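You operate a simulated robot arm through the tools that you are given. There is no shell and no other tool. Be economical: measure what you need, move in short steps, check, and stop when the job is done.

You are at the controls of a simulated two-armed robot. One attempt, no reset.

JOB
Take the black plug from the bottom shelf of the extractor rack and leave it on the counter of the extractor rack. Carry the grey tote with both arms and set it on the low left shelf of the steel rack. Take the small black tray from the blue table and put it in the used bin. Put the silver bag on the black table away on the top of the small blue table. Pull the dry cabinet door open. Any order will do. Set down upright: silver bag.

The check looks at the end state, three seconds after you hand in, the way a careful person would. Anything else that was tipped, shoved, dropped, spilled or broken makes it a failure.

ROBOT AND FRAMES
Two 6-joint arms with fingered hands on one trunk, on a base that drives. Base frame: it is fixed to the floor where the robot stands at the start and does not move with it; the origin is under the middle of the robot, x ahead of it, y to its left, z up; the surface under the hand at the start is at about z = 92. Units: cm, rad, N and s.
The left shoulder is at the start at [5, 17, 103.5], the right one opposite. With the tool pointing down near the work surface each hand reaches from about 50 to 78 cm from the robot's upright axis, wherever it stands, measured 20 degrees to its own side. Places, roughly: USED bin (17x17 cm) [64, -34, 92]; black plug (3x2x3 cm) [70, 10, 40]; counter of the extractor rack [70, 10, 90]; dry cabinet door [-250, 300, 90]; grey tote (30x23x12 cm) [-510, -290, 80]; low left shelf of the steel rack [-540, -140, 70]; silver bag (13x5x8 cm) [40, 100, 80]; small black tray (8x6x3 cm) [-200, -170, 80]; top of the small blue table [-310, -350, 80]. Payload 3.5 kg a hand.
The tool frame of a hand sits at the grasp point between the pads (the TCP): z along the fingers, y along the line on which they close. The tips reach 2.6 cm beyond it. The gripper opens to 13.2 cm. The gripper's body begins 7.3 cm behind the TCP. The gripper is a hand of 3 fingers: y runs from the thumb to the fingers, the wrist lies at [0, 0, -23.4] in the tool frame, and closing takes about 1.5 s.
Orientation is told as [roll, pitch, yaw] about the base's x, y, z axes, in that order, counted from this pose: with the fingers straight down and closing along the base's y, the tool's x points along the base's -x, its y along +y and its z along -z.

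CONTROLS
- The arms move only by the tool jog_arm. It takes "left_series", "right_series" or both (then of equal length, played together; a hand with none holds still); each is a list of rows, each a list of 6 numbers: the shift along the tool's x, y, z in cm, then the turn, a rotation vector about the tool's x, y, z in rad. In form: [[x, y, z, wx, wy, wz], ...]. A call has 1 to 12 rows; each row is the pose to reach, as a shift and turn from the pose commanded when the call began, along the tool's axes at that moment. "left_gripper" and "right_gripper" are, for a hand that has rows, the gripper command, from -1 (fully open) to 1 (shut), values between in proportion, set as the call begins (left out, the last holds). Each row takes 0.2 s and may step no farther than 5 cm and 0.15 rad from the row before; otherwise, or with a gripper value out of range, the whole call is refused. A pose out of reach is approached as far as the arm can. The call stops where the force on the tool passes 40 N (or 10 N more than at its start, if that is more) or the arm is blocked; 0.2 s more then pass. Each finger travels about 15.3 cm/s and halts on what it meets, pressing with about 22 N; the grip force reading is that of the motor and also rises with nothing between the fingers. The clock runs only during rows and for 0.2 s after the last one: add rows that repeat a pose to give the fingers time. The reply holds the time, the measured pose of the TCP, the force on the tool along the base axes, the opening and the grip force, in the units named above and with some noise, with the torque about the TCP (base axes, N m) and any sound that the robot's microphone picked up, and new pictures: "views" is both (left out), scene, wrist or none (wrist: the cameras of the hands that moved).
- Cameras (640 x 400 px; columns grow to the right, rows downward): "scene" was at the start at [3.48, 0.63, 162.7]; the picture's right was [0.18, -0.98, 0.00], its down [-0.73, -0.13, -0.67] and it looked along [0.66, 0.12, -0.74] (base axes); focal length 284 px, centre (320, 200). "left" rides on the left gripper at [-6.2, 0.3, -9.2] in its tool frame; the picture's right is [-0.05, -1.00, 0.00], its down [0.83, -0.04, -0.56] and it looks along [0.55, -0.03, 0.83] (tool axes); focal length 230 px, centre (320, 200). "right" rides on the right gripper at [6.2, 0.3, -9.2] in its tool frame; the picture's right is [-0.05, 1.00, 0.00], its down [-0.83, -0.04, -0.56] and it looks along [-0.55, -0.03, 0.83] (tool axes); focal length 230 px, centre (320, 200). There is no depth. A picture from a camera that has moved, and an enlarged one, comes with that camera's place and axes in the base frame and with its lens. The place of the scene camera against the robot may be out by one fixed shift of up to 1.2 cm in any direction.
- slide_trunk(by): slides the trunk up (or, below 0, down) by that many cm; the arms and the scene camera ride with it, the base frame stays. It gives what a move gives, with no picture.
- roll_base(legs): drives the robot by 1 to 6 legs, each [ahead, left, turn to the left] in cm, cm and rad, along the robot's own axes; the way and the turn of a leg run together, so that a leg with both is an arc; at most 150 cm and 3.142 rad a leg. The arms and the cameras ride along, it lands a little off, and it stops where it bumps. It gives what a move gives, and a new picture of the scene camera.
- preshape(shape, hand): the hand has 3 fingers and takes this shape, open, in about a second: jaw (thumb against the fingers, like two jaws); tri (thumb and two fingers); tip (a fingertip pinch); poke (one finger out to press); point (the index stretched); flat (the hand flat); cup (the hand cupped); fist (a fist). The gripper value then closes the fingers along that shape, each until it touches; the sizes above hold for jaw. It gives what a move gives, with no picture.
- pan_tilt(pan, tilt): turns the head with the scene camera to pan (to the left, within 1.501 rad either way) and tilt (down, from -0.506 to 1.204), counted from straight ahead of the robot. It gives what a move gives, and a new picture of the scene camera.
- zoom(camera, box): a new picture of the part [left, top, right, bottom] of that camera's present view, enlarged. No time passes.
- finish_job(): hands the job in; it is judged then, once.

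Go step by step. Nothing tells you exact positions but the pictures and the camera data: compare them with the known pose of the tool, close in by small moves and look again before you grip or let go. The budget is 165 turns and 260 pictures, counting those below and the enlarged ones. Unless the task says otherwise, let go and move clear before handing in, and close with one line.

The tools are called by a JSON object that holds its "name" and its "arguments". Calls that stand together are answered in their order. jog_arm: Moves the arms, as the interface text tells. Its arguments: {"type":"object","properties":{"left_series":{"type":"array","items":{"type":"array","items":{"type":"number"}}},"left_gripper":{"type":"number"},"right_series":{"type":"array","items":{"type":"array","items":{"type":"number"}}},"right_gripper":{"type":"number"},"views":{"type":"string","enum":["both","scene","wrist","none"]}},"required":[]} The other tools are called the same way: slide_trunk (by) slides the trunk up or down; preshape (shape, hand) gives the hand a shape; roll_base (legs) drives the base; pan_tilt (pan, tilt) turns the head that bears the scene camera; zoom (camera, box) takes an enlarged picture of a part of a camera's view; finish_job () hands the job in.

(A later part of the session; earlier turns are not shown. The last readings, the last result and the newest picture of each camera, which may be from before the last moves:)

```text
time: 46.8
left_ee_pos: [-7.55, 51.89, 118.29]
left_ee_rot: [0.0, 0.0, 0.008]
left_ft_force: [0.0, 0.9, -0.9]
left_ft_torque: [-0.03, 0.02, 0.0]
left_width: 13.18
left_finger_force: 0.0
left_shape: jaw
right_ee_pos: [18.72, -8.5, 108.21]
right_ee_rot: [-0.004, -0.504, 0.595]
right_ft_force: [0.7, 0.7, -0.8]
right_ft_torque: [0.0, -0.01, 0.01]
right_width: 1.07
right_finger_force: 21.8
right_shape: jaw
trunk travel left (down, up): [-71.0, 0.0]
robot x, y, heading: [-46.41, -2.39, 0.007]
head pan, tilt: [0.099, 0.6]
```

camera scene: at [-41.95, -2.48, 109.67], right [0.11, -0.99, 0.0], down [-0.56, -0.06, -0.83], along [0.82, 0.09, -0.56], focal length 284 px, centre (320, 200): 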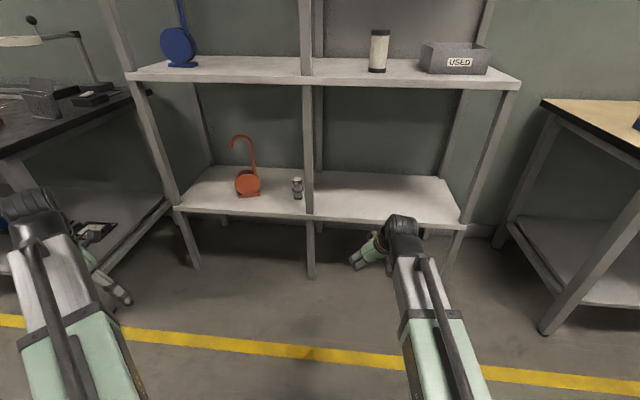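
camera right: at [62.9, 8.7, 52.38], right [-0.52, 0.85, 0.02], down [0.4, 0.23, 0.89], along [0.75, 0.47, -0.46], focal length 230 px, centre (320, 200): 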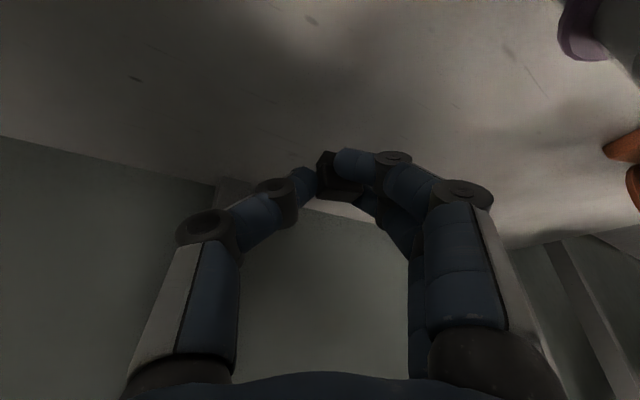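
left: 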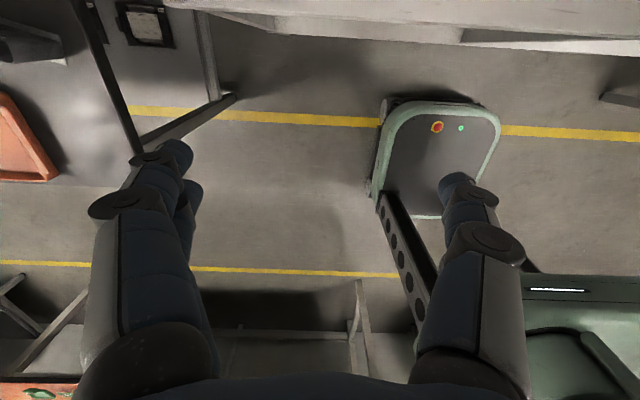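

Plug is still held and the trunk is up. I'll drive in so the hand enters over the counter right of the post, above the cylinder's height.

{"name": "roll_base", "arguments": {"legs": [[0, 6.4, 0], [42, 0, 0]]}}

{"name": "jog_arm", "arguments": {"right_series": [[0, 0, 0, 0, 0, 0]], "views": "wrist"}}

```text
time: 50.0
left_ee_pos: [34.71, 58.69, 118.3]
left_ee_rot: [0.0, 0.002, 0.011]
left_ft_force: [0.3, -0.2, 0.3]
left_ft_torque: [0.03, 0.06, 0.0]
left_width: 13.15
left_finger_force: 0.0
left_shape: jaw
right_ee_pos: [61.05, -1.6, 108.29]
right_ee_rot: [-0.005, -0.503, 0.598]
right_ft_force: [0.7, -0.2, 0.3]
right_ft_torque: [0.0, 0.02, 0.01]
right_width: 1.06
right_finger_force: 21.9
right_shape: jaw
trunk travel left (down, up): [-71.0, 0.0]
robot x, y, heading: [-3.69, 3.97, 0.011]
head pan, tilt: [0.099, 0.6]
camera scene: at [0.46, 4.18, 170.66], right [0.11, -0.99, 0.0], down [-0.56, -0.06, -0.82], along [0.82, 0.09, -0.57], focal length 284 px, centre (320, 200)
```

scene: 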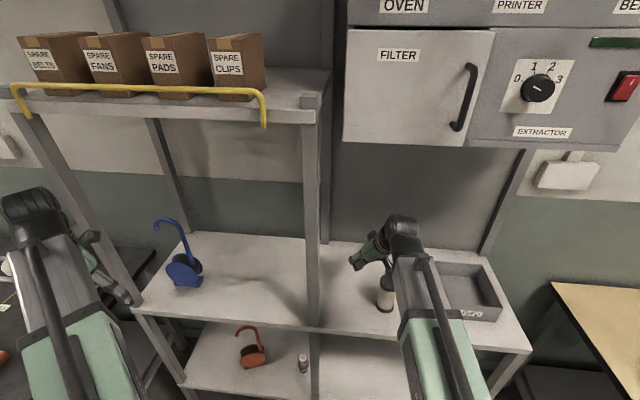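

```text
time: 50.4
left_ee_pos: [34.51, 58.68, 118.37]
left_ee_rot: [0.0, -0.001, 0.011]
left_ft_force: [-0.4, 0.5, 0.6]
left_ft_torque: [0.04, 0.04, 0.03]
left_width: 13.17
left_finger_force: 0.0
left_shape: jaw
right_ee_pos: [60.98, -1.81, 108.26]
right_ee_rot: [-0.006, -0.503, 0.596]
right_ft_force: [0.1, -0.1, -0.5]
right_ft_torque: [0.0, 0.03, -0.06]
right_width: 1.05
right_finger_force: 22.0
right_shape: jaw
trunk travel left (down, up): [-71.0, 0.0]
robot x, y, heading: [-4.32, 4.04, 0.01]
head pan, tilt: [0.099, 0.6]
camera right: at [52.67, -7.01, 113.27], right [-0.52, 0.85, 0.02], down [0.4, 0.23, 0.89], along [0.75, 0.47, -0.46], focal length 230 px, centre (320, 200)
```

right: 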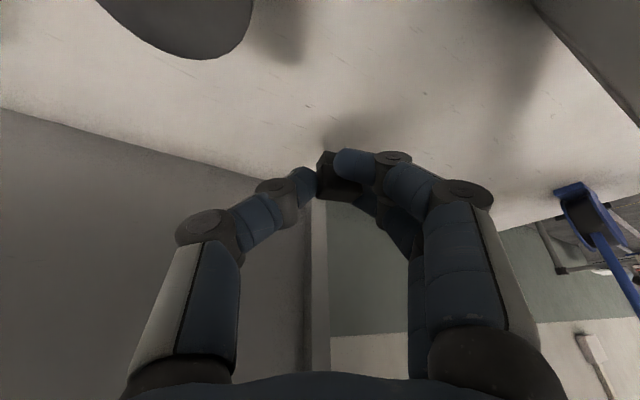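

Moving over clear counter space at about (67,4), then down.

{"name": "jog_arm", "arguments": {"right_series": [[-3.65, 0.8, 2, 0, 0, 0], [-7.3, 1.61, 4, 0, 0, 0], [-5.3, 1.61, 7.7, 0, 0, 0], [-3.3, 1.61, 11.3, 0, 0, 0], [-1.3, 1.61, 15, 0, 0, 0], [-1.3, 1.61, 15, 0, 0, 0]]}}

```text
time: 51.8
left_ee_pos: [34.41, 58.7, 118.29]
left_ee_rot: [0.001, 0.0, 0.011]
left_ft_force: [0.8, 0.0, -0.5]
left_ft_torque: [0.02, -0.02, 0.0]
left_width: 13.23
left_finger_force: 0.0
left_shape: jaw
right_ee_pos: [67.04, 4.34, 95.77]
right_ee_rot: [-0.005, -0.504, 0.597]
right_ft_force: [-0.6, -0.6, 0.2]
right_ft_torque: [-0.01, 0.01, 0.0]
right_width: 1.04
right_finger_force: 21.9
right_shape: jaw
trunk travel left (down, up): [-71.0, 0.0]
robot x, y, heading: [-4.04, 4.31, 0.014]
head pan, tilt: [0.099, 0.6]
camera scene: at [0.3, 4.19, 170.67], right [0.11, -0.99, 0.0], down [-0.56, -0.06, -0.83], along [0.82, 0.09, -0.56], focal length 284 px, centre (320, 200)
camera right: at [58.67, -1.0, 100.69], right [-0.52, 0.85, 0.02], down [0.4, 0.23, 0.89], along [0.75, 0.47, -0.46], focal length 230 px, centre (320, 200)
```

scene: 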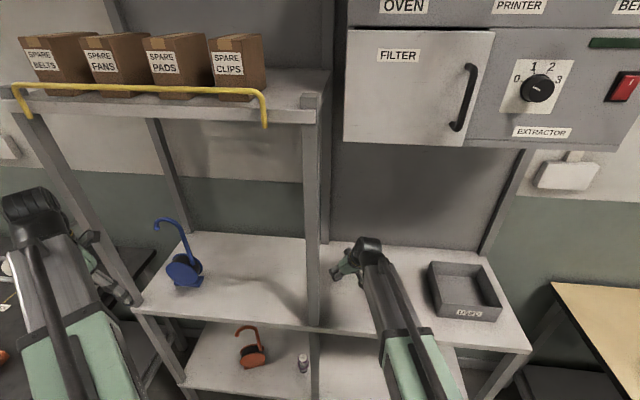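
right: 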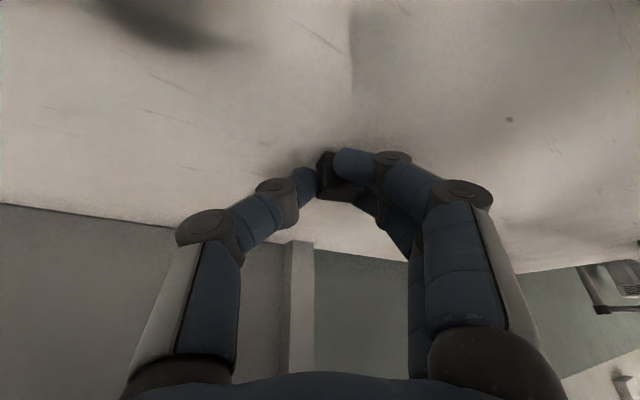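

Lowering gently by 1.3 cm.

{"name": "jog_arm", "arguments": {"right_series": [[0.15, 0, 0.26, 0, 0, 0], [0.3, 0, 0.53, 0, 0, 0], [0.45, 0, 0.8, 0, 0, 0], [0.6, 0, 1.1, 0, 0, 0], [0.6, 0, 1.1, 0, 0, 0]], "views": "wrist"}}

```text
time: 53.0
left_ee_pos: [34.49, 58.62, 118.49]
left_ee_rot: [-0.001, -0.001, 0.012]
left_ft_force: [0.3, 0.5, 0.3]
left_ft_torque: [-0.01, 0.02, -0.03]
left_width: 13.19
left_finger_force: 0.1
left_shape: jaw
right_ee_pos: [67.12, 4.23, 94.97]
right_ee_rot: [-0.009, -0.511, 0.598]
right_ft_force: [9.1, -1.8, 34.5]
right_ft_torque: [0.45, -0.37, -0.11]
right_width: 1.07
right_finger_force: 22.0
right_shape: jaw
trunk travel left (down, up): [-71.0, 0.0]
robot x, y, heading: [-4.48, 3.74, 0.013]
head pan, tilt: [0.099, 0.6]
camera right: at [58.67, -1.1, 99.84], right [-0.52, 0.85, 0.02], down [0.4, 0.22, 0.89], along [0.76, 0.47, -0.45], focal length 230 px, centre (320, 200)
```

right: 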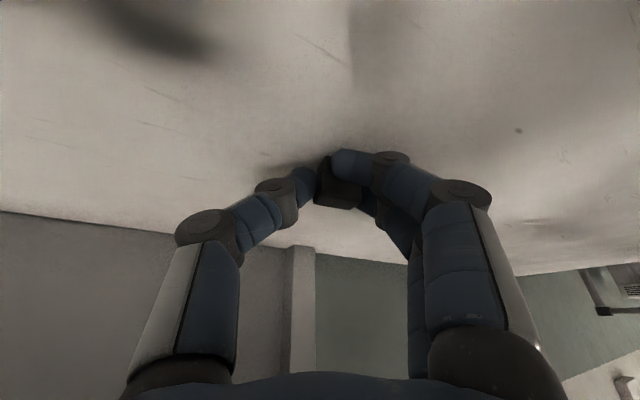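

Contact made. I ease up slightly and open the fingers a little.

{"name": "jog_arm", "arguments": {"right_series": [[-0.2, 0, -0.4, 0, 0, 0], [-0.2, 0, -0.4, 0, 0, 0], [-0.2, 0, -0.4, 0, 0, 0]], "views": "none"}}

{"name": "jog_arm", "arguments": {"right_series": [[0, 0, 0, 0, 0, 0], [0, 0, 0, 0, 0, 0], [0, 0, 0, 0, 0, 0], [0, 0, 0, 0, 0, 0], [-1, 0, -1.7, 0, 0, 0], [-2, 0, -3.5, 0, 0, 0], [-4, 0, -7, 0, 0, 0]], "right_gripper": 0.2}}

```text
time: 53.8
left_ee_pos: [34.51, 58.67, 118.46]
left_ee_rot: [0.001, 0.0, 0.011]
left_ft_force: [0.7, 0.2, 0.6]
left_ft_torque: [-0.01, 0.0, -0.04]
left_width: 13.19
left_finger_force: 0.0
left_shape: jaw
right_ee_pos: [67.11, 4.28, 94.92]
right_ee_rot: [-0.005, -0.504, 0.596]
right_ft_force: [7.9, -1.6, 20.5]
right_ft_torque: [0.22, -0.24, -0.11]
right_width: 1.04
right_finger_force: 22.5
right_shape: jaw
trunk travel left (down, up): [-71.0, 0.0]
robot x, y, heading: [-4.21, 4.21, 0.009]
head pan, tilt: [0.099, 0.6]
```

```text
time: 55.4
left_ee_pos: [34.56, 58.66, 118.38]
left_ee_rot: [0.0, 0.0, 0.011]
left_ft_force: [-0.2, 0.1, 0.4]
left_ft_torque: [-0.01, 0.02, -0.01]
left_width: 13.19
left_finger_force: 0.0
left_shape: jaw
right_ee_pos: [67.15, 4.14, 103.02]
right_ee_rot: [-0.006, -0.502, 0.598]
right_ft_force: [-0.1, -0.4, 0.9]
right_ft_torque: [0.0, 0.0, 0.0]
right_width: 5.26
right_finger_force: 0.3
right_shape: jaw
trunk travel left (down, up): [-71.0, 0.0]
robot x, y, heading: [-3.97, 4.4, 0.008]
head pan, tilt: [0.099, 0.6]
camera scene: at [0.28, 4.19, 170.66], right [0.11, -0.99, 0.0], down [-0.56, -0.06, -0.83], along [0.82, 0.09, -0.56], focal length 284 px, centre (320, 200)
camera right: at [58.78, -1.11, 108.05], right [-0.52, 0.85, 0.02], down [0.4, 0.23, 0.89], along [0.75, 0.47, -0.46], focal length 230 px, centre (320, 200)
```

scene: 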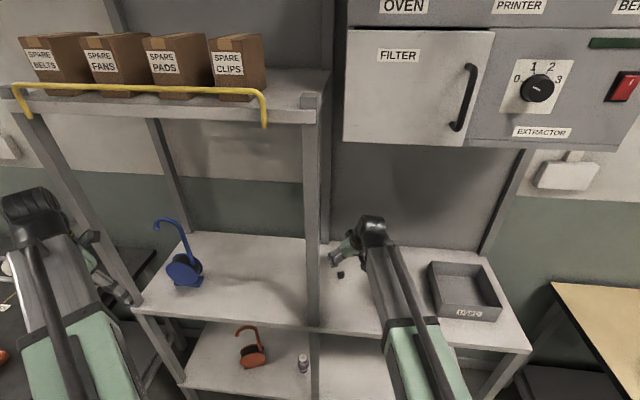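
right: 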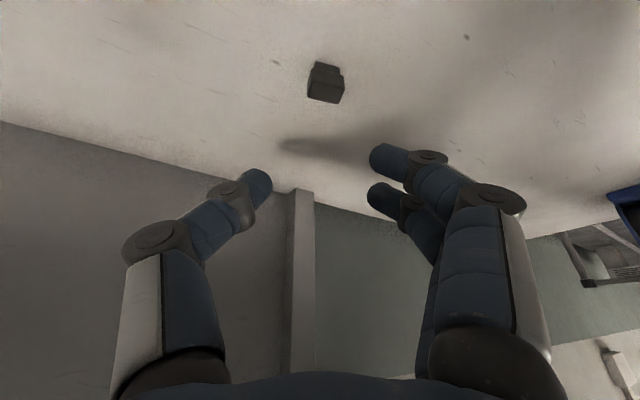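

The plug sits upright on the counter. I retreat the hand the way it came and back out, straightening the hand once clear.

{"name": "jog_arm", "arguments": {"right_series": [[-1.9, 0, -3.5, 0, 0, 0], [1.7, -0.8, -5.5, 0, 0, 0], [5.4, -1.6, -7.5, 0, 0, 0]], "views": "none"}}

{"name": "roll_base", "arguments": {"legs": [[-42, 0, 0]]}}

{"name": "jog_arm", "arguments": {"right_series": [[0, 0, 0, 0, 0.08, 0.1], [0, 0, 0, 0, 0.16, 0.2], [0, 0, 0, 0, 0.24, 0.3], [0, 0, 0, 0, 0.32, 0.4], [0, 0, 0, 0, 0.4, 0.45]], "views": "none"}}

{"name": "pan_tilt", "arguments": {"pan": 0.7, "tilt": 0.5}}

```text
time: 56.2
left_ee_pos: [34.5, 58.65, 118.33]
left_ee_rot: [0.001, 0.0, 0.011]
left_ft_force: [-0.1, 0.3, -0.3]
left_ft_torque: [-0.02, 0.02, -0.02]
left_width: 13.2
left_finger_force: 0.1
left_shape: jaw
right_ee_pos: [61.09, -1.66, 106.94]
right_ee_rot: [-0.006, -0.503, 0.595]
right_ft_force: [0.8, -0.3, -0.4]
right_ft_torque: [-0.02, -0.01, 0.02]
right_width: 5.24
right_finger_force: 0.1
right_shape: jaw
trunk travel left (down, up): [-71.0, 0.0]
robot x, y, heading: [-4.58, 4.16, 0.009]
head pan, tilt: [0.099, 0.6]
```

```text
time: 58.8
left_ee_pos: [-8.11, 58.35, 118.31]
left_ee_rot: [-0.001, 0.0, 0.015]
left_ft_force: [-0.1, 0.7, -0.7]
left_ft_torque: [0.02, -0.06, 0.03]
left_width: 13.2
left_finger_force: 0.1
left_shape: jaw
right_ee_pos: [18.86, -1.8, 106.95]
right_ee_rot: [-0.006, -0.505, 0.602]
right_ft_force: [0.1, 0.7, 0.5]
right_ft_torque: [0.01, 0.0, -0.03]
right_width: 5.25
right_finger_force: 0.0
right_shape: jaw
trunk travel left (down, up): [-71.0, 0.0]
robot x, y, heading: [-46.65, 3.51, 0.02]
head pan, tilt: [0.099, 0.6]
camera scene: at [-42.12, 3.68, 170.67], right [0.11, -0.99, 0.0], down [-0.56, -0.06, -0.83], along [0.82, 0.09, -0.56], focal length 284 px, centre (320, 200)
```

scene: 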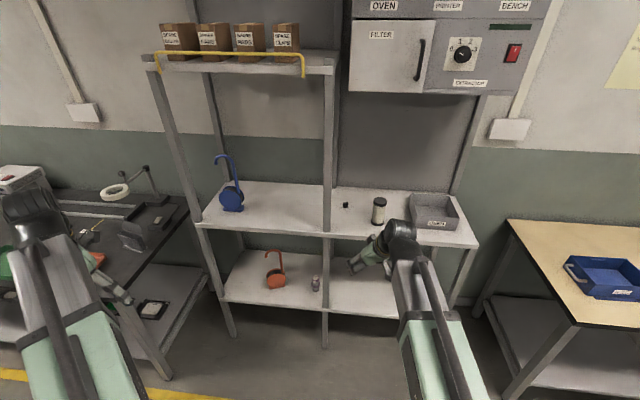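

```text
time: 60.0
left_ee_pos: [-7.99, 58.36, 118.32]
left_ee_rot: [0.002, 0.001, 0.016]
left_ft_force: [-0.5, -0.4, -0.2]
left_ft_torque: [0.0, -0.03, 0.02]
left_width: 13.19
left_finger_force: 0.0
left_shape: jaw
right_ee_pos: [18.94, -1.89, 106.8]
right_ee_rot: [0.125, -0.069, 0.162]
right_ft_force: [0.7, 0.7, -0.4]
right_ft_torque: [-0.01, 0.01, 0.04]
right_width: 5.23
right_finger_force: 0.0
right_shape: jaw
trunk travel left (down, up): [-71.0, 0.0]
robot x, y, heading: [-46.3, 3.49, 0.011]
head pan, tilt: [0.099, 0.6]
```

```text
time: 61.0
left_ee_pos: [-8.01, 58.34, 118.4]
left_ee_rot: [0.0, 0.0, 0.016]
left_ft_force: [-0.2, 0.5, 0.5]
left_ft_torque: [-0.01, 0.01, -0.01]
left_width: 13.2
left_finger_force: 0.0
left_shape: jaw
right_ee_pos: [18.89, -1.8, 106.78]
right_ee_rot: [0.123, -0.069, 0.161]
right_ft_force: [-0.4, -0.6, 0.7]
right_ft_torque: [0.02, 0.01, 0.0]
right_width: 5.25
right_finger_force: 0.1
right_shape: jaw
trunk travel left (down, up): [-71.0, 0.0]
robot x, y, heading: [-46.6, 3.46, 0.015]
head pan, tilt: [0.7, 0.499]
camera scene: at [-43.89, 8.63, 171.58], right [0.66, -0.76, 0.0], down [-0.36, -0.31, -0.88], along [0.66, 0.57, -0.48], focal length 284 px, centre (320, 200)
```

scene: 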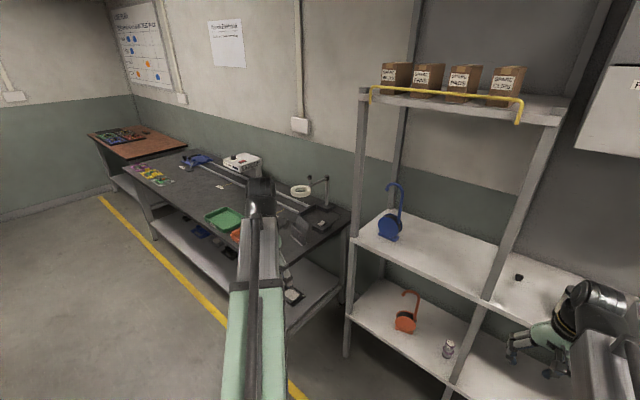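

The plug and cylinder stand fine. The bag seems to be the grey pouch near the right end of the black table; zooming in.

{"name": "zoom", "arguments": {"camera": "scene", "box": [220, 160, 380, 260]}}

```text
4.00 times, centred on (300, 210) of scene
camera zoom: at [-43.89, 8.63, 171.58], right [0.66, -0.76, 0.0], down [-0.36, -0.31, -0.88], along [0.66, 0.57, -0.48], focal length 1136 px, centre (400, 160)
```

zoom: 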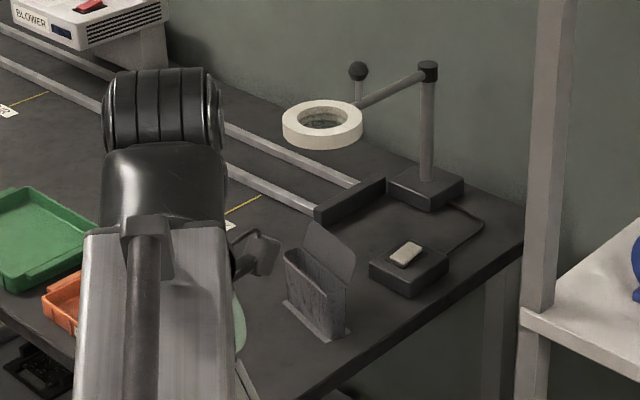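

It is the bag, standing at about (40,97), long side roughly along y. I drive left along the aisle, then in toward the table.

{"name": "roll_base", "arguments": {"legs": [[0, 71, 0], [20, 0, 0]]}}

{"name": "pan_tilt", "arguments": {"pan": 0.35, "tilt": 0.75}}

```text
time: 66.1
left_ee_pos: [9.4, 130.8, 118.38]
left_ee_rot: [0.001, 0.002, 0.032]
left_ft_force: [0.1, -0.3, 0.7]
left_ft_torque: [-0.02, 0.03, 0.0]
left_width: 13.17
left_finger_force: 0.1
left_shape: jaw
right_ee_pos: [37.28, 71.03, 106.75]
right_ee_rot: [0.122, -0.068, 0.18]
right_ft_force: [-0.2, -0.3, 0.5]
right_ft_torque: [-0.01, 0.01, -0.01]
right_width: 5.2
right_finger_force: 0.1
right_shape: jaw
trunk travel left (down, up): [-71.0, 0.0]
robot x, y, heading: [-28.19, 75.15, 0.033]
head pan, tilt: [0.7, 0.499]
camera scene: at [-25.56, 80.45, 171.57], right [0.67, -0.74, 0.0], down [-0.36, -0.32, -0.88], along [0.65, 0.59, -0.48], focal length 284 px, centre (320, 200)
```

scene: 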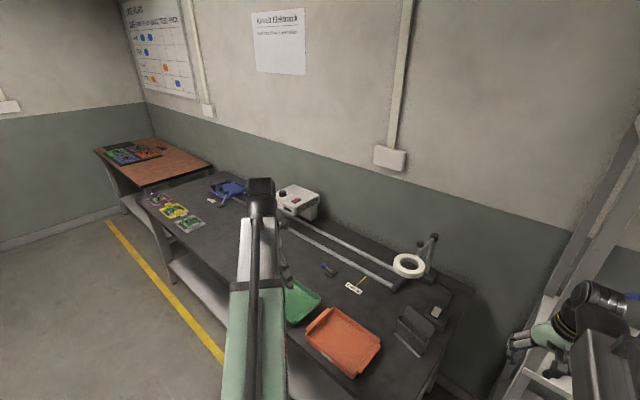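

```text
time: 66.9
left_ee_pos: [9.27, 130.7, 118.31]
left_ee_rot: [0.001, 0.0, 0.034]
left_ft_force: [0.3, -0.2, -0.1]
left_ft_torque: [0.04, -0.03, 0.0]
left_width: 13.18
left_finger_force: 0.1
left_shape: jaw
right_ee_pos: [37.14, 70.96, 106.67]
right_ee_rot: [0.124, -0.067, 0.179]
right_ft_force: [1.0, 0.4, 0.6]
right_ft_torque: [-0.01, 0.01, 0.0]
right_width: 5.25
right_finger_force: 0.0
right_shape: jaw
trunk travel left (down, up): [-71.0, 0.0]
robot x, y, heading: [-27.91, 75.17, 0.036]
head pan, tilt: [0.351, 0.75]
camera scene: at [-24.83, 77.46, 169.39], right [0.37, -0.93, 0.0], down [-0.63, -0.25, -0.73], along [0.68, 0.27, -0.68], focal length 284 px, centre (320, 200)
```

scene: 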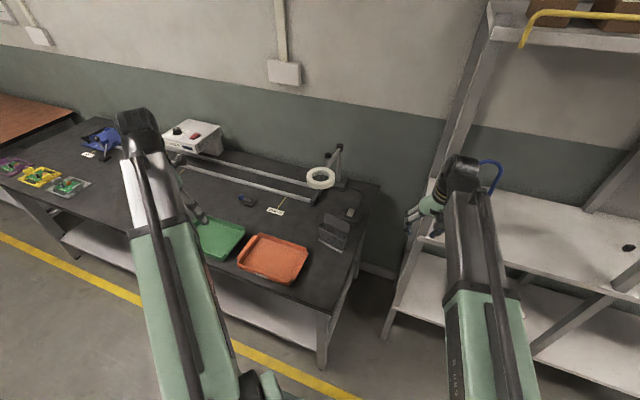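

{"name": "zoom", "arguments": {"camera": "scene", "box": [270, 170, 398, 250]}}

```text
5.00 times, centred on (334, 210) of scene
camera zoom: at [-24.83, 77.46, 169.39], right [0.37, -0.93, 0.0], down [-0.63, -0.25, -0.73], along [0.68, 0.27, -0.68], focal length 1420 px, centre (250, 150)
```

zoom: 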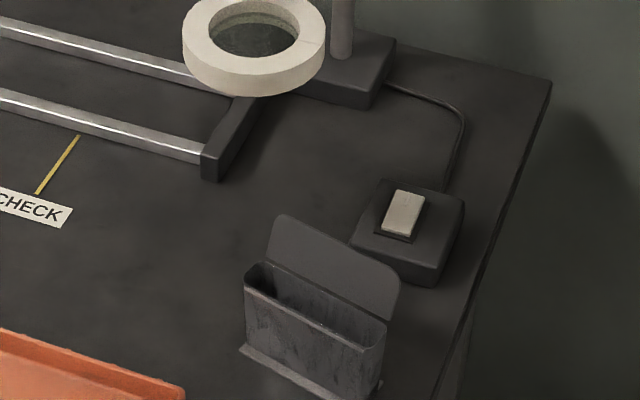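

The bag is an open pouch with a flap behind; centre about (43,100), thin along x, yawed ~0.13. I bring the left hand above it, turning it so the fingers close across the thin side.

{"name": "jog_arm", "arguments": {"left_series": [[-3.29, -3.19, 0, 0, 0, -0.141], [-6.58, -6.38, 0, 0, 0, -0.282], [-9.87, -9.57, 0, 0, 0, -0.423], [-13.16, -12.76, 0, 0, 0, -0.564], [-16.45, -15.95, 0, 0, 0, -0.705], [-19.74, -19.14, 0, 0, 0, -0.846], [-23.03, -22.33, 0, 0, 0, -0.987], [-26.32, -25.5, 0, 0, 0, -1.128], [-29.6, -28.7, 0, 0, 0, -1.27], [-32.9, -31.9, 0, 0, 0, -1.41], [-32.9, -31.9, 0, 0, 0, -1.41]], "left_gripper": -1}}

```text
time: 69.3
left_ee_pos: [42.78, 99.88, 118.26]
left_ee_rot: [-0.004, -0.002, 1.443]
left_ft_force: [0.3, -0.1, -0.2]
left_ft_torque: [0.01, 0.0, 0.0]
left_width: 13.21
left_finger_force: 0.0
left_shape: jaw
left hand out of reach, approached as far as the arm can: row 10, 11
right_ee_pos: [37.1, 70.98, 106.87]
right_ee_rot: [0.126, -0.07, 0.179]
right_ft_force: [-0.2, 0.0, -1.2]
right_ft_torque: [0.0, 0.0, 0.01]
right_width: 5.22
right_finger_force: 0.0
right_shape: jaw
trunk travel left (down, up): [-71.0, 0.0]
robot x, y, heading: [-28.59, 75.35, 0.032]
head pan, tilt: [0.351, 0.75]
camera scene: at [-24.88, 77.48, 169.38], right [0.37, -0.93, 0.0], down [-0.63, -0.25, -0.73], along [0.68, 0.27, -0.68], focal length 284 px, centre (320, 200)
camera left: at [43.27, 105.96, 127.48], right [1.0, -0.07, 0.0], down [-0.06, -0.83, 0.55], along [-0.04, -0.55, -0.83], focal length 230 px, centre (320, 200)
```

scene: 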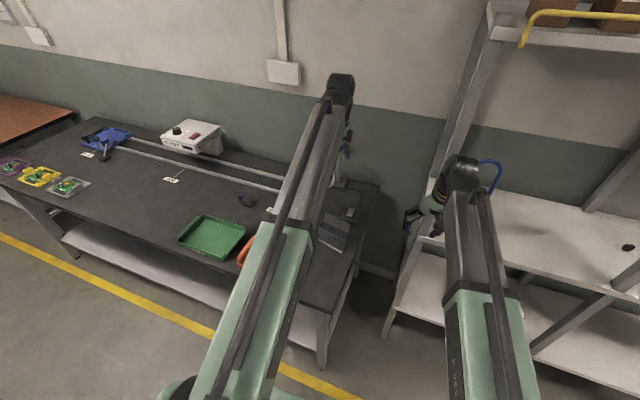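
left: 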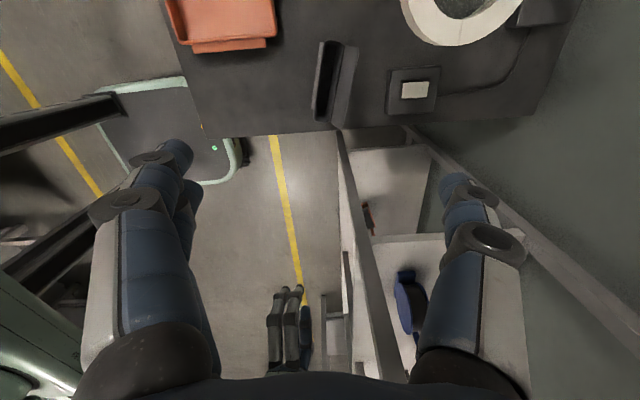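

The yaw is reached. I zoom the wrist camera on the bag to refine its position.

{"name": "zoom", "arguments": {"camera": "left", "box": [256, 20, 416, 120]}}

```text
4.00 times, centred on (336, 70) of left
camera zoom: at [43.27, 105.96, 127.48], right [1.0, -0.07, 0.0], down [-0.06, -0.83, 0.55], along [-0.04, -0.55, -0.83], focal length 920 px, centre (256, 720)
```

zoom: 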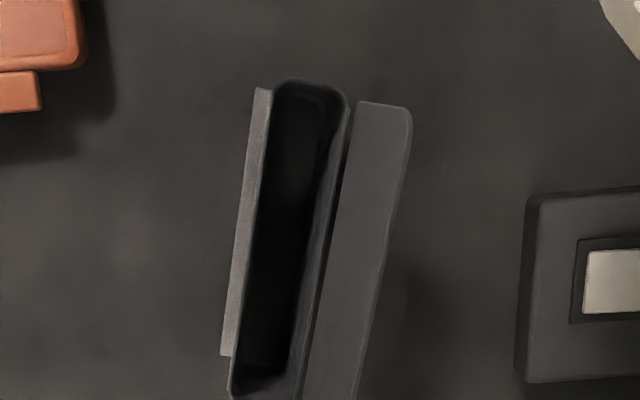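

Bag refined: centre (44.5,101), axis tilt ~0.2. I drive 5 cm ahead since the arm is at its limit, then align and go halfway down.

{"name": "roll_base", "arguments": {"legs": [[5, 0, 0]]}}

{"name": "jog_arm", "arguments": {"left_series": [[-1, 0, 0, 0, 0, 0.09], [-1, 3.1, 3, 0, 0, 0.09], [-1, 3.1, 7, 0, 0, 0.09], [-1, 3.1, 11, 0, 0, 0.09], [-1, 3.1, 14, 0, 0, 0.09], [-1, 3.1, 14, 0, 0, 0.09]]}}

{"name": "zoom", "arguments": {"camera": "left", "box": [240, 0, 464, 140]}}

```text
time: 70.2
left_ee_pos: [47.94, 99.96, 118.11]
left_ee_rot: [-0.001, -0.001, 1.443]
left_ft_force: [1.0, 0.1, -0.3]
left_ft_torque: [-0.02, 0.05, -0.04]
left_width: 13.19
left_finger_force: 0.0
left_shape: jaw
right_ee_pos: [42.42, 71.24, 106.61]
right_ee_rot: [0.123, -0.069, 0.178]
right_ft_force: [-0.1, 0.2, -1.5]
right_ft_torque: [0.04, 0.02, 0.0]
right_width: 5.23
right_finger_force: 0.0
right_shape: jaw
trunk travel left (down, up): [-71.0, 0.0]
robot x, y, heading: [-23.56, 75.25, 0.035]
head pan, tilt: [0.351, 0.75]
camera scene: at [-19.44, 77.62, 169.37], right [0.37, -0.93, 0.0], down [-0.63, -0.25, -0.73], along [0.68, 0.27, -0.68], focal length 284 px, centre (320, 200)
```

scene: 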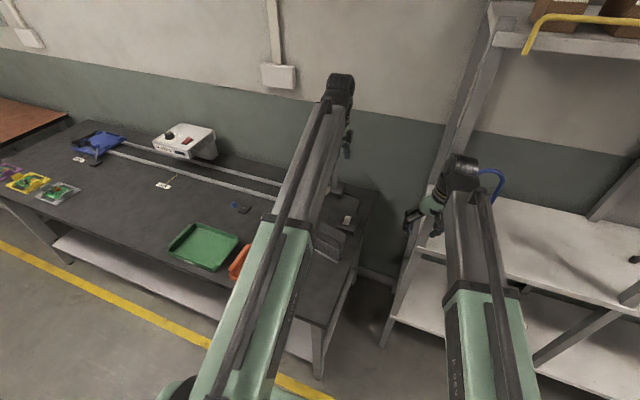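

```text
time: 71.6
left_ee_pos: [44.67, 101.47, 104.26]
left_ee_rot: [-0.004, -0.003, 1.353]
left_ft_force: [-1.1, 0.2, 0.6]
left_ft_torque: [0.0, 0.0, -0.01]
left_width: 13.19
left_finger_force: 0.1
left_shape: jaw
right_ee_pos: [42.31, 71.16, 106.81]
right_ee_rot: [0.124, -0.069, 0.177]
right_ft_force: [0.5, -0.2, -0.7]
right_ft_torque: [-0.02, -0.03, 0.0]
right_width: 5.24
right_finger_force: 0.1
right_shape: jaw
trunk travel left (down, up): [-71.0, 0.0]
robot x, y, heading: [-23.23, 75.9, 0.033]
head pan, tilt: [0.351, 0.75]
camera scene: at [-19.82, 77.6, 169.38], right [0.37, -0.93, 0.0], down [-0.63, -0.25, -0.73], along [0.68, 0.27, -0.68], focal length 284 px, centre (320, 200)
camera left: at [45.76, 107.49, 113.43], right [0.99, -0.17, 0.0], down [-0.14, -0.82, 0.55], along [-0.09, -0.55, -0.83], focal length 230 px, centre (320, 200)
```

scene: 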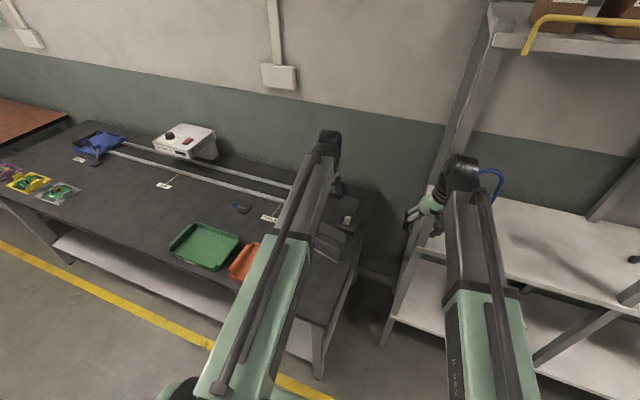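
left: 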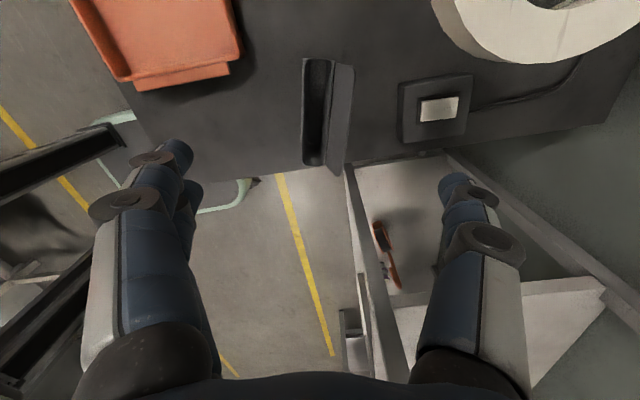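

```text
2.86 times, centred on (352, 70) of left
camera zoom: at [45.76, 107.49, 113.43], right [0.99, -0.17, 0.0], down [-0.14, -0.82, 0.55], along [-0.09, -0.55, -0.83], focal length 657 px, centre (229, 571)
```

zoom: 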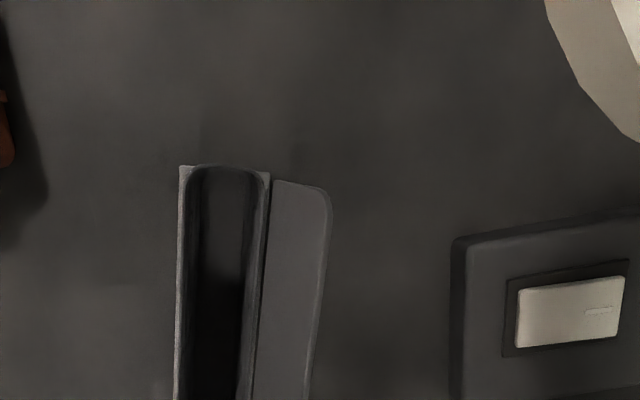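

Alignment is good (bag centred under hand within 0.5 cm). Descend to z≈88.5.

{"name": "jog_arm", "arguments": {"left_series": [[0.2, -0.3, 4, 0, 0, 0], [0.3, -0.4, 8, 0, 0, 0], [0.3, -0.4, 12, 0, 0, 0], [0.3, -0.4, 14, 0, 0, 0], [0.3, -0.4, 15.8, 0, 0, 0], [0.3, -0.4, 15.8, 0, 0, 0]]}}

{"name": "zoom", "arguments": {"camera": "scene", "box": [270, 170, 398, 250]}}

```text
time: 73.0
left_ee_pos: [45.15, 100.98, 88.42]
left_ee_rot: [-0.004, -0.003, 1.353]
left_ft_force: [-0.4, 0.4, 0.2]
left_ft_torque: [-0.03, 0.04, 0.01]
left_width: 13.17
left_finger_force: 0.1
left_shape: jaw
right_ee_pos: [42.19, 71.1, 106.79]
right_ee_rot: [0.125, -0.071, 0.178]
right_ft_force: [-0.9, 0.5, 0.7]
right_ft_torque: [0.03, 0.02, 0.0]
right_width: 5.23
right_finger_force: 0.2
right_shape: jaw
trunk travel left (down, up): [-71.0, 0.0]
robot x, y, heading: [-22.89, 75.3, 0.029]
head pan, tilt: [0.351, 0.75]
camera scene: at [-19.81, 77.6, 169.38], right [0.37, -0.93, 0.0], down [-0.63, -0.25, -0.73], along [0.68, 0.27, -0.68], focal length 284 px, centre (320, 200)
camera left: at [46.14, 107.08, 97.63], right [0.99, -0.17, 0.0], down [-0.14, -0.82, 0.55], along [-0.09, -0.55, -0.83], focal length 230 px, centre (320, 200)
```

scene: 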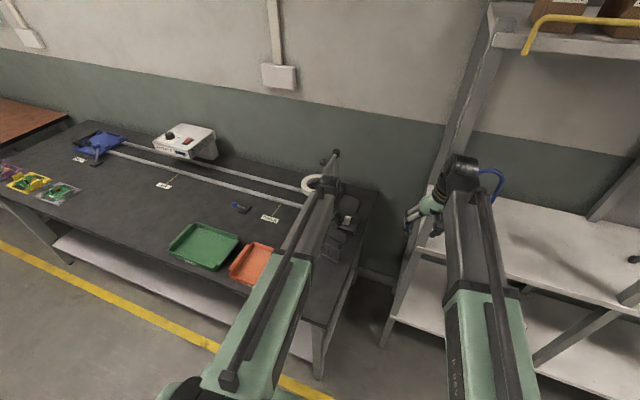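
left: 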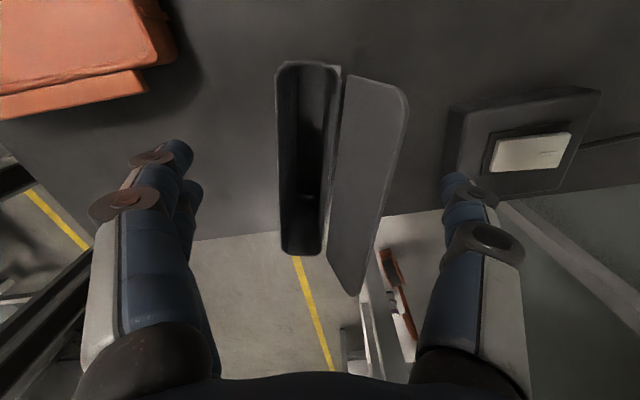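

```text
5.00 times, centred on (334, 210) of scene
camera zoom: at [-19.81, 77.6, 169.38], right [0.37, -0.93, 0.0], down [-0.63, -0.25, -0.73], along [0.68, 0.27, -0.68], focal length 1420 px, centre (250, 150)
```

zoom: 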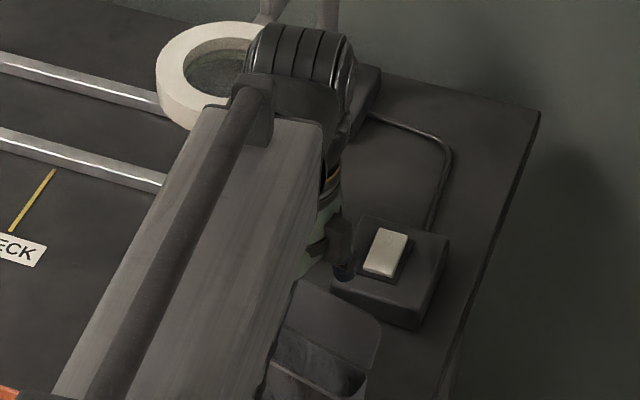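

The rear finger is close to the switch box, so I narrow the opening to ~8.5 cm, shift 0.6 cm, and go 1.2 cm lower.

{"name": "jog_arm", "arguments": {"left_series": [[0, 0.6, 0, 0, 0, 0], [0, 0.6, 0, 0, 0, 0], [0, 0.6, 0.6, 0, 0, 0], [0, 0.6, 1.3, 0, 0, 0], [0, 0.6, 1.3, 0, 0, 0]], "left_gripper": -0.3, "views": "wrist"}}

```text
time: 74.2
left_ee_pos: [44.56, 101.14, 87.06]
left_ee_rot: [-0.003, -0.002, 1.351]
left_ft_force: [-0.8, 0.8, -0.1]
left_ft_torque: [0.01, 0.02, -0.05]
left_width: 8.62
left_finger_force: 0.0
left_shape: jaw
right_ee_pos: [42.22, 71.13, 106.76]
right_ee_rot: [0.123, -0.069, 0.178]
right_ft_force: [0.0, -0.5, 0.1]
right_ft_torque: [-0.01, -0.02, 0.0]
right_width: 5.24
right_finger_force: 0.1
right_shape: jaw
trunk travel left (down, up): [-71.0, 0.0]
robot x, y, heading: [-23.09, 75.27, 0.032]
head pan, tilt: [0.351, 0.75]
camera left: at [45.64, 107.23, 96.4], right [0.99, -0.17, 0.0], down [-0.14, -0.82, 0.55], along [-0.09, -0.55, -0.83], focal length 230 px, centre (320, 200)
```

left: 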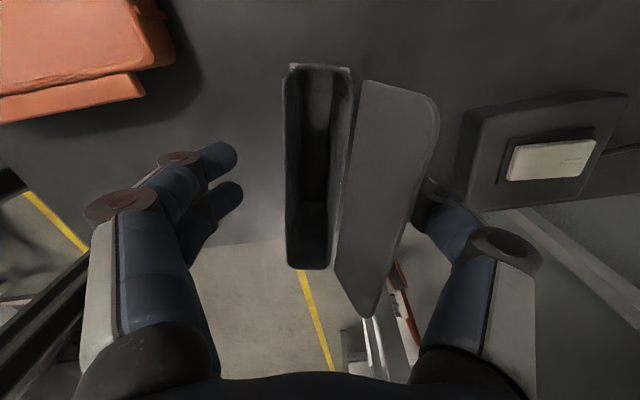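

Rim looks to be at z≈86 and flap top ≈90, so I lower 1.6 cm more, then close.

{"name": "jog_arm", "arguments": {"left_series": [[0, 0, 0.8, 0, 0, 0], [0, 0, 1.6, 0, 0, 0], [0, 0, 1.6, 0, 0, 0]], "views": "none"}}

{"name": "jog_arm", "arguments": {"left_series": [[0, 0, 0, 0, 0, 0], [0, 0, 0, 0, 0, 0], [0, 0, 0, 0, 0, 0], [0, 0, 0, 0, 0, 0], [0, 0, 0, 0, 0, 0], [0, 0, 0, 0, 0, 0]], "left_gripper": 1, "views": "wrist"}}

```text
time: 75.0
left_ee_pos: [44.79, 101.16, 85.49]
left_ee_rot: [-0.001, -0.001, 1.352]
left_ft_force: [0.3, 0.4, 0.3]
left_ft_torque: [0.01, 0.01, -0.03]
left_width: 8.62
left_finger_force: 0.1
left_shape: jaw
right_ee_pos: [42.17, 71.17, 106.95]
right_ee_rot: [0.123, -0.072, 0.178]
right_ft_force: [0.2, 0.4, -0.2]
right_ft_torque: [-0.01, 0.01, 0.03]
right_width: 5.24
right_finger_force: 0.0
right_shape: jaw
trunk travel left (down, up): [-71.0, 0.0]
robot x, y, heading: [-23.65, 75.34, 0.029]
head pan, tilt: [0.351, 0.75]
```

```text
time: 76.4
left_ee_pos: [44.68, 101.15, 85.6]
left_ee_rot: [-0.003, -0.002, 1.353]
left_ft_force: [-0.1, -0.2, -1.3]
left_ft_torque: [-0.03, 0.0, -0.01]
left_width: 2.49
left_finger_force: 21.9
left_shape: jaw
right_ee_pos: [42.24, 71.13, 106.74]
right_ee_rot: [0.123, -0.07, 0.177]
right_ft_force: [0.0, 1.0, -1.0]
right_ft_torque: [-0.01, -0.03, -0.01]
right_width: 5.22
right_finger_force: 0.0
right_shape: jaw
trunk travel left (down, up): [-71.0, 0.0]
robot x, y, heading: [-22.79, 74.99, 0.026]
head pan, tilt: [0.351, 0.75]
camera left: at [45.71, 107.2, 94.75], right [0.99, -0.17, 0.0], down [-0.14, -0.82, 0.55], along [-0.09, -0.55, -0.83], focal length 230 px, centre (320, 200)
```

left: 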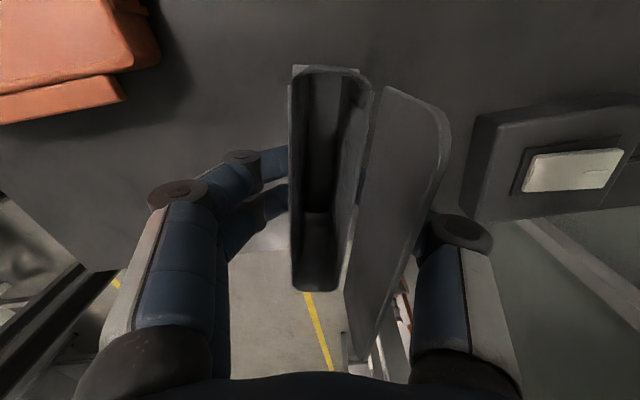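

Gripped at 2.5 cm. Lifting straight up.

{"name": "jog_arm", "arguments": {"left_series": [[0, 0, -2, 0, 0, 0], [0, 0, -5, 0, 0, 0], [0, 0, -9, 0, 0, 0], [0, 0, -13, 0, 0, 0], [0, 0, -17, 0, 0, 0], [0, 0, -21, 0, 0, 0], [0, 0, -24, 0, 0, 0]]}}

```text
time: 78.0
left_ee_pos: [44.47, 101.23, 109.7]
left_ee_rot: [-0.004, -0.002, 1.352]
left_ft_force: [-0.3, 0.2, -0.1]
left_ft_torque: [0.02, -0.01, 0.02]
left_width: 2.48
left_finger_force: 22.0
left_shape: jaw
right_ee_pos: [42.16, 71.11, 106.9]
right_ee_rot: [0.124, -0.07, 0.176]
right_ft_force: [0.8, 0.1, 0.4]
right_ft_torque: [0.03, -0.01, 0.01]
right_width: 5.24
right_finger_force: 0.0
right_shape: jaw
trunk travel left (down, up): [-71.0, 0.0]
robot x, y, heading: [-23.34, 75.44, 0.036]
head pan, tilt: [0.351, 0.75]
camera scene: at [-19.81, 77.6, 169.38], right [0.37, -0.93, 0.0], down [-0.63, -0.25, -0.73], along [0.68, 0.27, -0.68], focal length 284 px, centre (320, 200)
camera left: at [45.55, 107.31, 118.81], right [0.99, -0.17, 0.0], down [-0.14, -0.82, 0.55], along [-0.09, -0.55, -0.83], focal length 230 px, centre (320, 200)
```

scene: 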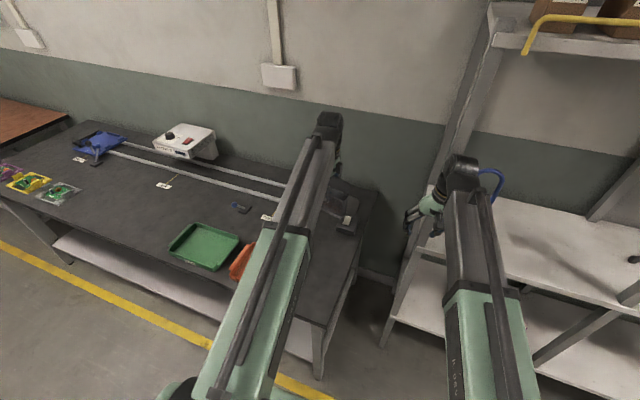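
left: 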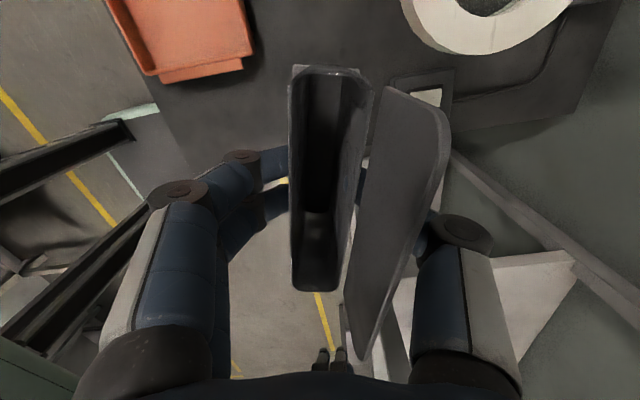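

Bag is held upright. I back off and turn right to face down the room (-y), then survey.

{"name": "roll_base", "arguments": {"legs": [[-30, 0, 0], [0, 0, -1.6]]}}

{"name": "pan_tilt", "arguments": {"pan": -0.7, "tilt": 0.35}}

```text
time: 84.0
left_ee_pos: [-29.41, 6.01, 109.58]
left_ee_rot: [-0.002, -0.003, -0.248]
left_ft_force: [-0.2, 0.2, -0.6]
left_ft_torque: [0.01, 0.01, 0.02]
left_width: 2.46
left_finger_force: 21.3
left_shape: jaw
right_ee_pos: [-59.51, 9.28, 106.85]
right_ee_rot: [0.124, -0.071, -1.423]
right_ft_force: [0.4, 0.1, -0.8]
right_ft_torque: [0.0, 0.0, -0.04]
right_width: 5.23
right_finger_force: 0.1
right_shape: jaw
trunk travel left (down, up): [-71.0, 0.0]
robot x, y, heading: [-53.62, 74.39, -1.571]
head pan, tilt: [0.351, 0.75]
camera scene: at [-50.59, 70.0, 169.38], right [-0.94, -0.34, 0.0], down [-0.23, 0.64, -0.73], along [0.25, -0.69, -0.68], focal length 284 px, centre (320, 200)
```

scene: 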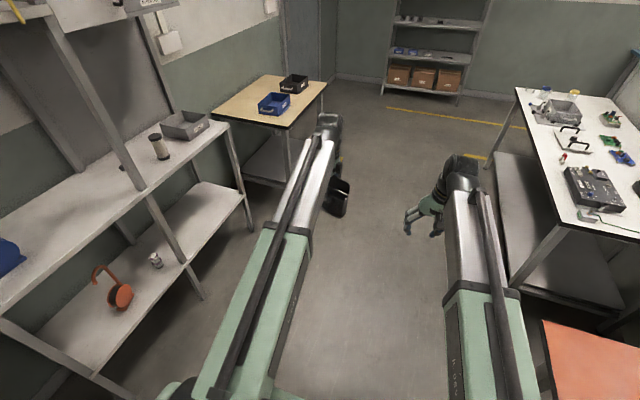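

```text
time: 85.2
left_ee_pos: [-29.41, 6.06, 109.58]
left_ee_rot: [-0.002, -0.002, -0.25]
left_ft_force: [-0.4, -0.6, -1.0]
left_ft_torque: [0.01, -0.03, 0.0]
left_width: 2.44
left_finger_force: 22.8
left_shape: jaw
right_ee_pos: [-59.45, 9.31, 106.77]
right_ee_rot: [0.123, -0.07, -1.423]
right_ft_force: [0.0, -0.4, 0.6]
right_ft_torque: [0.01, 0.02, -0.02]
right_width: 5.23
right_finger_force: 0.1
right_shape: jaw
trunk travel left (down, up): [-71.0, 0.0]
robot x, y, heading: [-53.33, 74.65, -1.572]
head pan, tilt: [-0.7, 0.351]
camera scene: at [-59.42, 70.65, 172.94], right [-0.77, 0.64, 0.0], down [0.22, 0.26, -0.94], along [-0.6, -0.72, -0.34], focal length 284 px, centre (320, 200)
```

scene: 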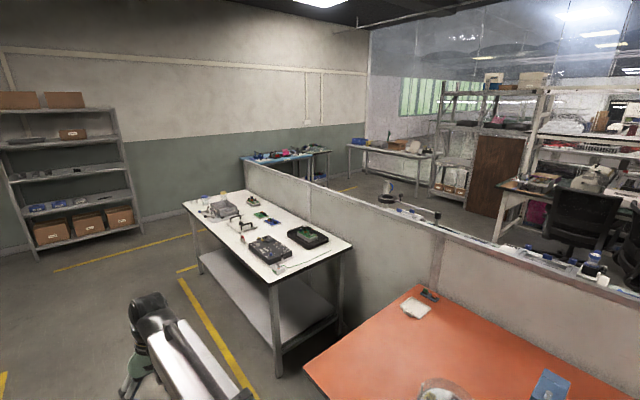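

Corridor between the wood table (x>15) and white table (x<-105) is clear. I drive ahead 240 cm and look toward the blue tables behind the partition.

{"name": "roll_base", "arguments": {"legs": [[130, 0, 0], [115, 0, 0]]}}

{"name": "pan_tilt", "arguments": {"pan": -1.3, "tilt": 0.35}}

```text
time: 97.2
left_ee_pos: [-23.86, -238.32, 109.5]
left_ee_rot: [-0.002, -0.004, -0.227]
left_ft_force: [0.1, 0.3, -0.7]
left_ft_torque: [0.02, -0.01, -0.02]
left_width: 2.43
left_finger_force: 22.3
left_shape: jaw
right_ee_pos: [-53.81, -235.82, 106.88]
right_ee_rot: [0.124, -0.07, -1.4]
right_ft_force: [1.5, -0.4, -0.5]
right_ft_torque: [-0.02, -0.01, -0.01]
right_width: 5.22
right_finger_force: 0.0
right_shape: jaw
trunk travel left (down, up): [-71.0, 0.0]
robot x, y, heading: [-49.36, -170.34, -1.551]
head pan, tilt: [-0.7, 0.351]
camera scene: at [-55.31, -174.51, 172.94], right [-0.78, 0.63, 0.0], down [0.22, 0.27, -0.94], along [-0.59, -0.73, -0.34], focal length 284 px, centre (320, 200)
```

scene: 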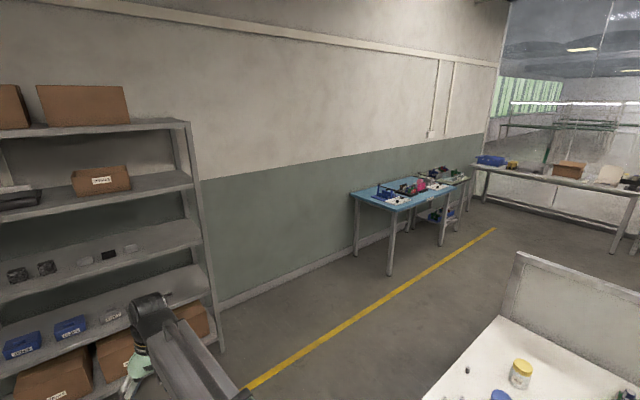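

```text
time: 98.2
left_ee_pos: [-23.76, -238.35, 109.51]
left_ee_rot: [-0.002, -0.002, -0.227]
left_ft_force: [0.5, 0.4, 0.7]
left_ft_torque: [0.03, 0.0, 0.01]
left_width: 2.46
left_finger_force: 22.4
left_shape: jaw
right_ee_pos: [-54.03, -235.81, 106.76]
right_ee_rot: [0.124, -0.072, -1.4]
right_ft_force: [0.4, 0.4, 0.1]
right_ft_torque: [-0.04, 0.05, 0.0]
right_width: 5.22
right_finger_force: 0.1
right_shape: jaw
trunk travel left (down, up): [-71.0, 0.0]
robot x, y, heading: [-48.91, -170.01, -1.55]
head pan, tilt: [-1.3, 0.351]
camera scene: at [-58.39, -169.9, 172.95], right [-0.29, 0.96, 0.0], down [0.33, 0.1, -0.94], along [-0.9, -0.27, -0.34], focal length 284 px, centre (320, 200)
```

scene: 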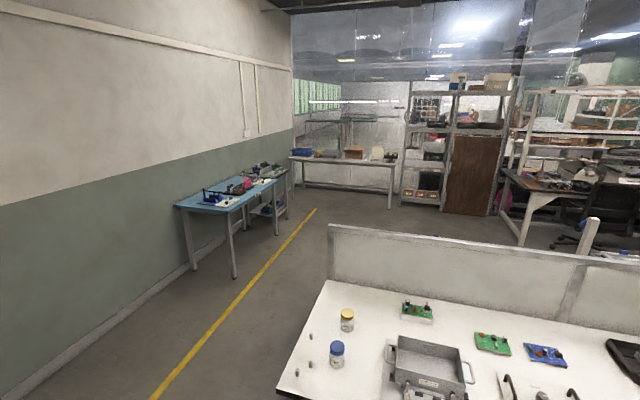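

The blue table against the far wall (x≈-247..-323, y≈-300..-365) should be the small one. I move ahead past the partition end, then strafe right, stopping short to look.

{"name": "roll_base", "arguments": {"legs": [[55, 0, -0.02], [0, -140, 0]]}}

{"name": "pan_tilt", "arguments": {"pan": -0.8, "tilt": 0.5}}

```text
time: 104.4
left_ee_pos: [-77.02, -295.25, 109.46]
left_ee_rot: [-0.002, 0.001, -0.274]
left_ft_force: [-0.2, -0.5, 0.1]
left_ft_torque: [0.06, 0.07, -0.01]
left_width: 2.46
left_finger_force: 21.4
left_shape: jaw
right_ee_pos: [-107.06, -291.31, 106.73]
right_ee_rot: [0.121, -0.069, -1.446]
right_ft_force: [0.3, -0.6, -0.9]
right_ft_torque: [0.01, 0.03, 0.04]
right_width: 5.27
right_finger_force: 0.1
right_shape: jaw
trunk travel left (down, up): [-71.0, 0.0]
robot x, y, heading: [-99.15, -226.01, -1.592]
head pan, tilt: [-1.3, 0.351]
stopped in leg 2: the robot was blocked; the commanded pose is now the measured one
camera scene: at [-108.31, -225.43, 172.95], right [-0.25, 0.97, 0.0], down [0.33, 0.09, -0.94], along [-0.91, -0.23, -0.34], focal length 284 px, centre (320, 200)
```

scene: 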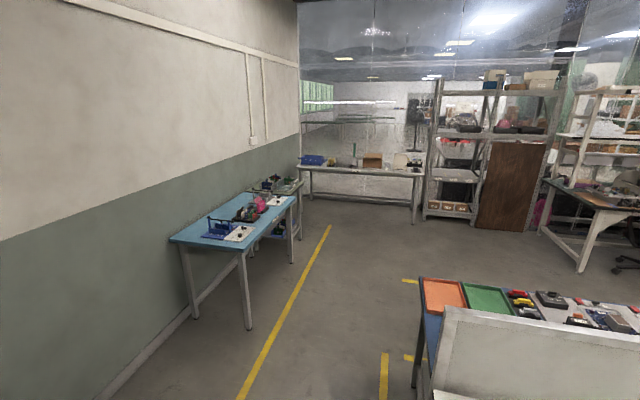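

```text
time: 105.3
left_ee_pos: [-77.03, -295.04, 109.52]
left_ee_rot: [-0.003, -0.003, -0.27]
left_ft_force: [0.8, 0.1, -0.8]
left_ft_torque: [-0.01, 0.0, -0.04]
left_width: 2.46
left_finger_force: 22.2
left_shape: jaw
right_ee_pos: [-106.95, -291.3, 106.88]
right_ee_rot: [0.124, -0.07, -1.444]
right_ft_force: [-0.2, -0.1, 0.5]
right_ft_torque: [-0.01, 0.01, 0.0]
right_width: 5.26
right_finger_force: 0.0
right_shape: jaw
trunk travel left (down, up): [-71.0, 0.0]
robot x, y, heading: [-99.08, -226.03, -1.589]
head pan, tilt: [-0.799, 0.499]
camera scene: at [-106.05, -229.16, 171.58], right [-0.68, 0.73, 0.0], down [0.35, 0.33, -0.88], along [-0.64, -0.6, -0.48], focal length 284 px, centre (320, 200)
```

scene: 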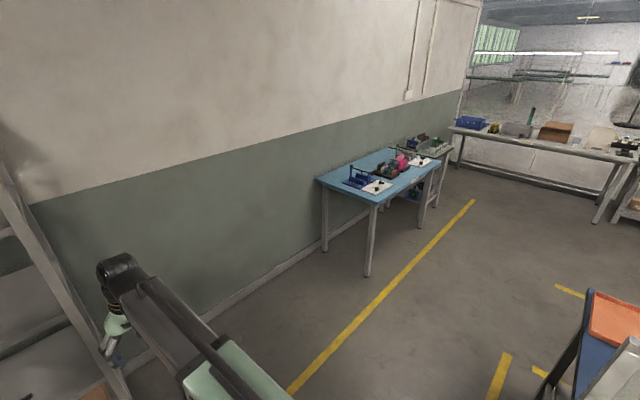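

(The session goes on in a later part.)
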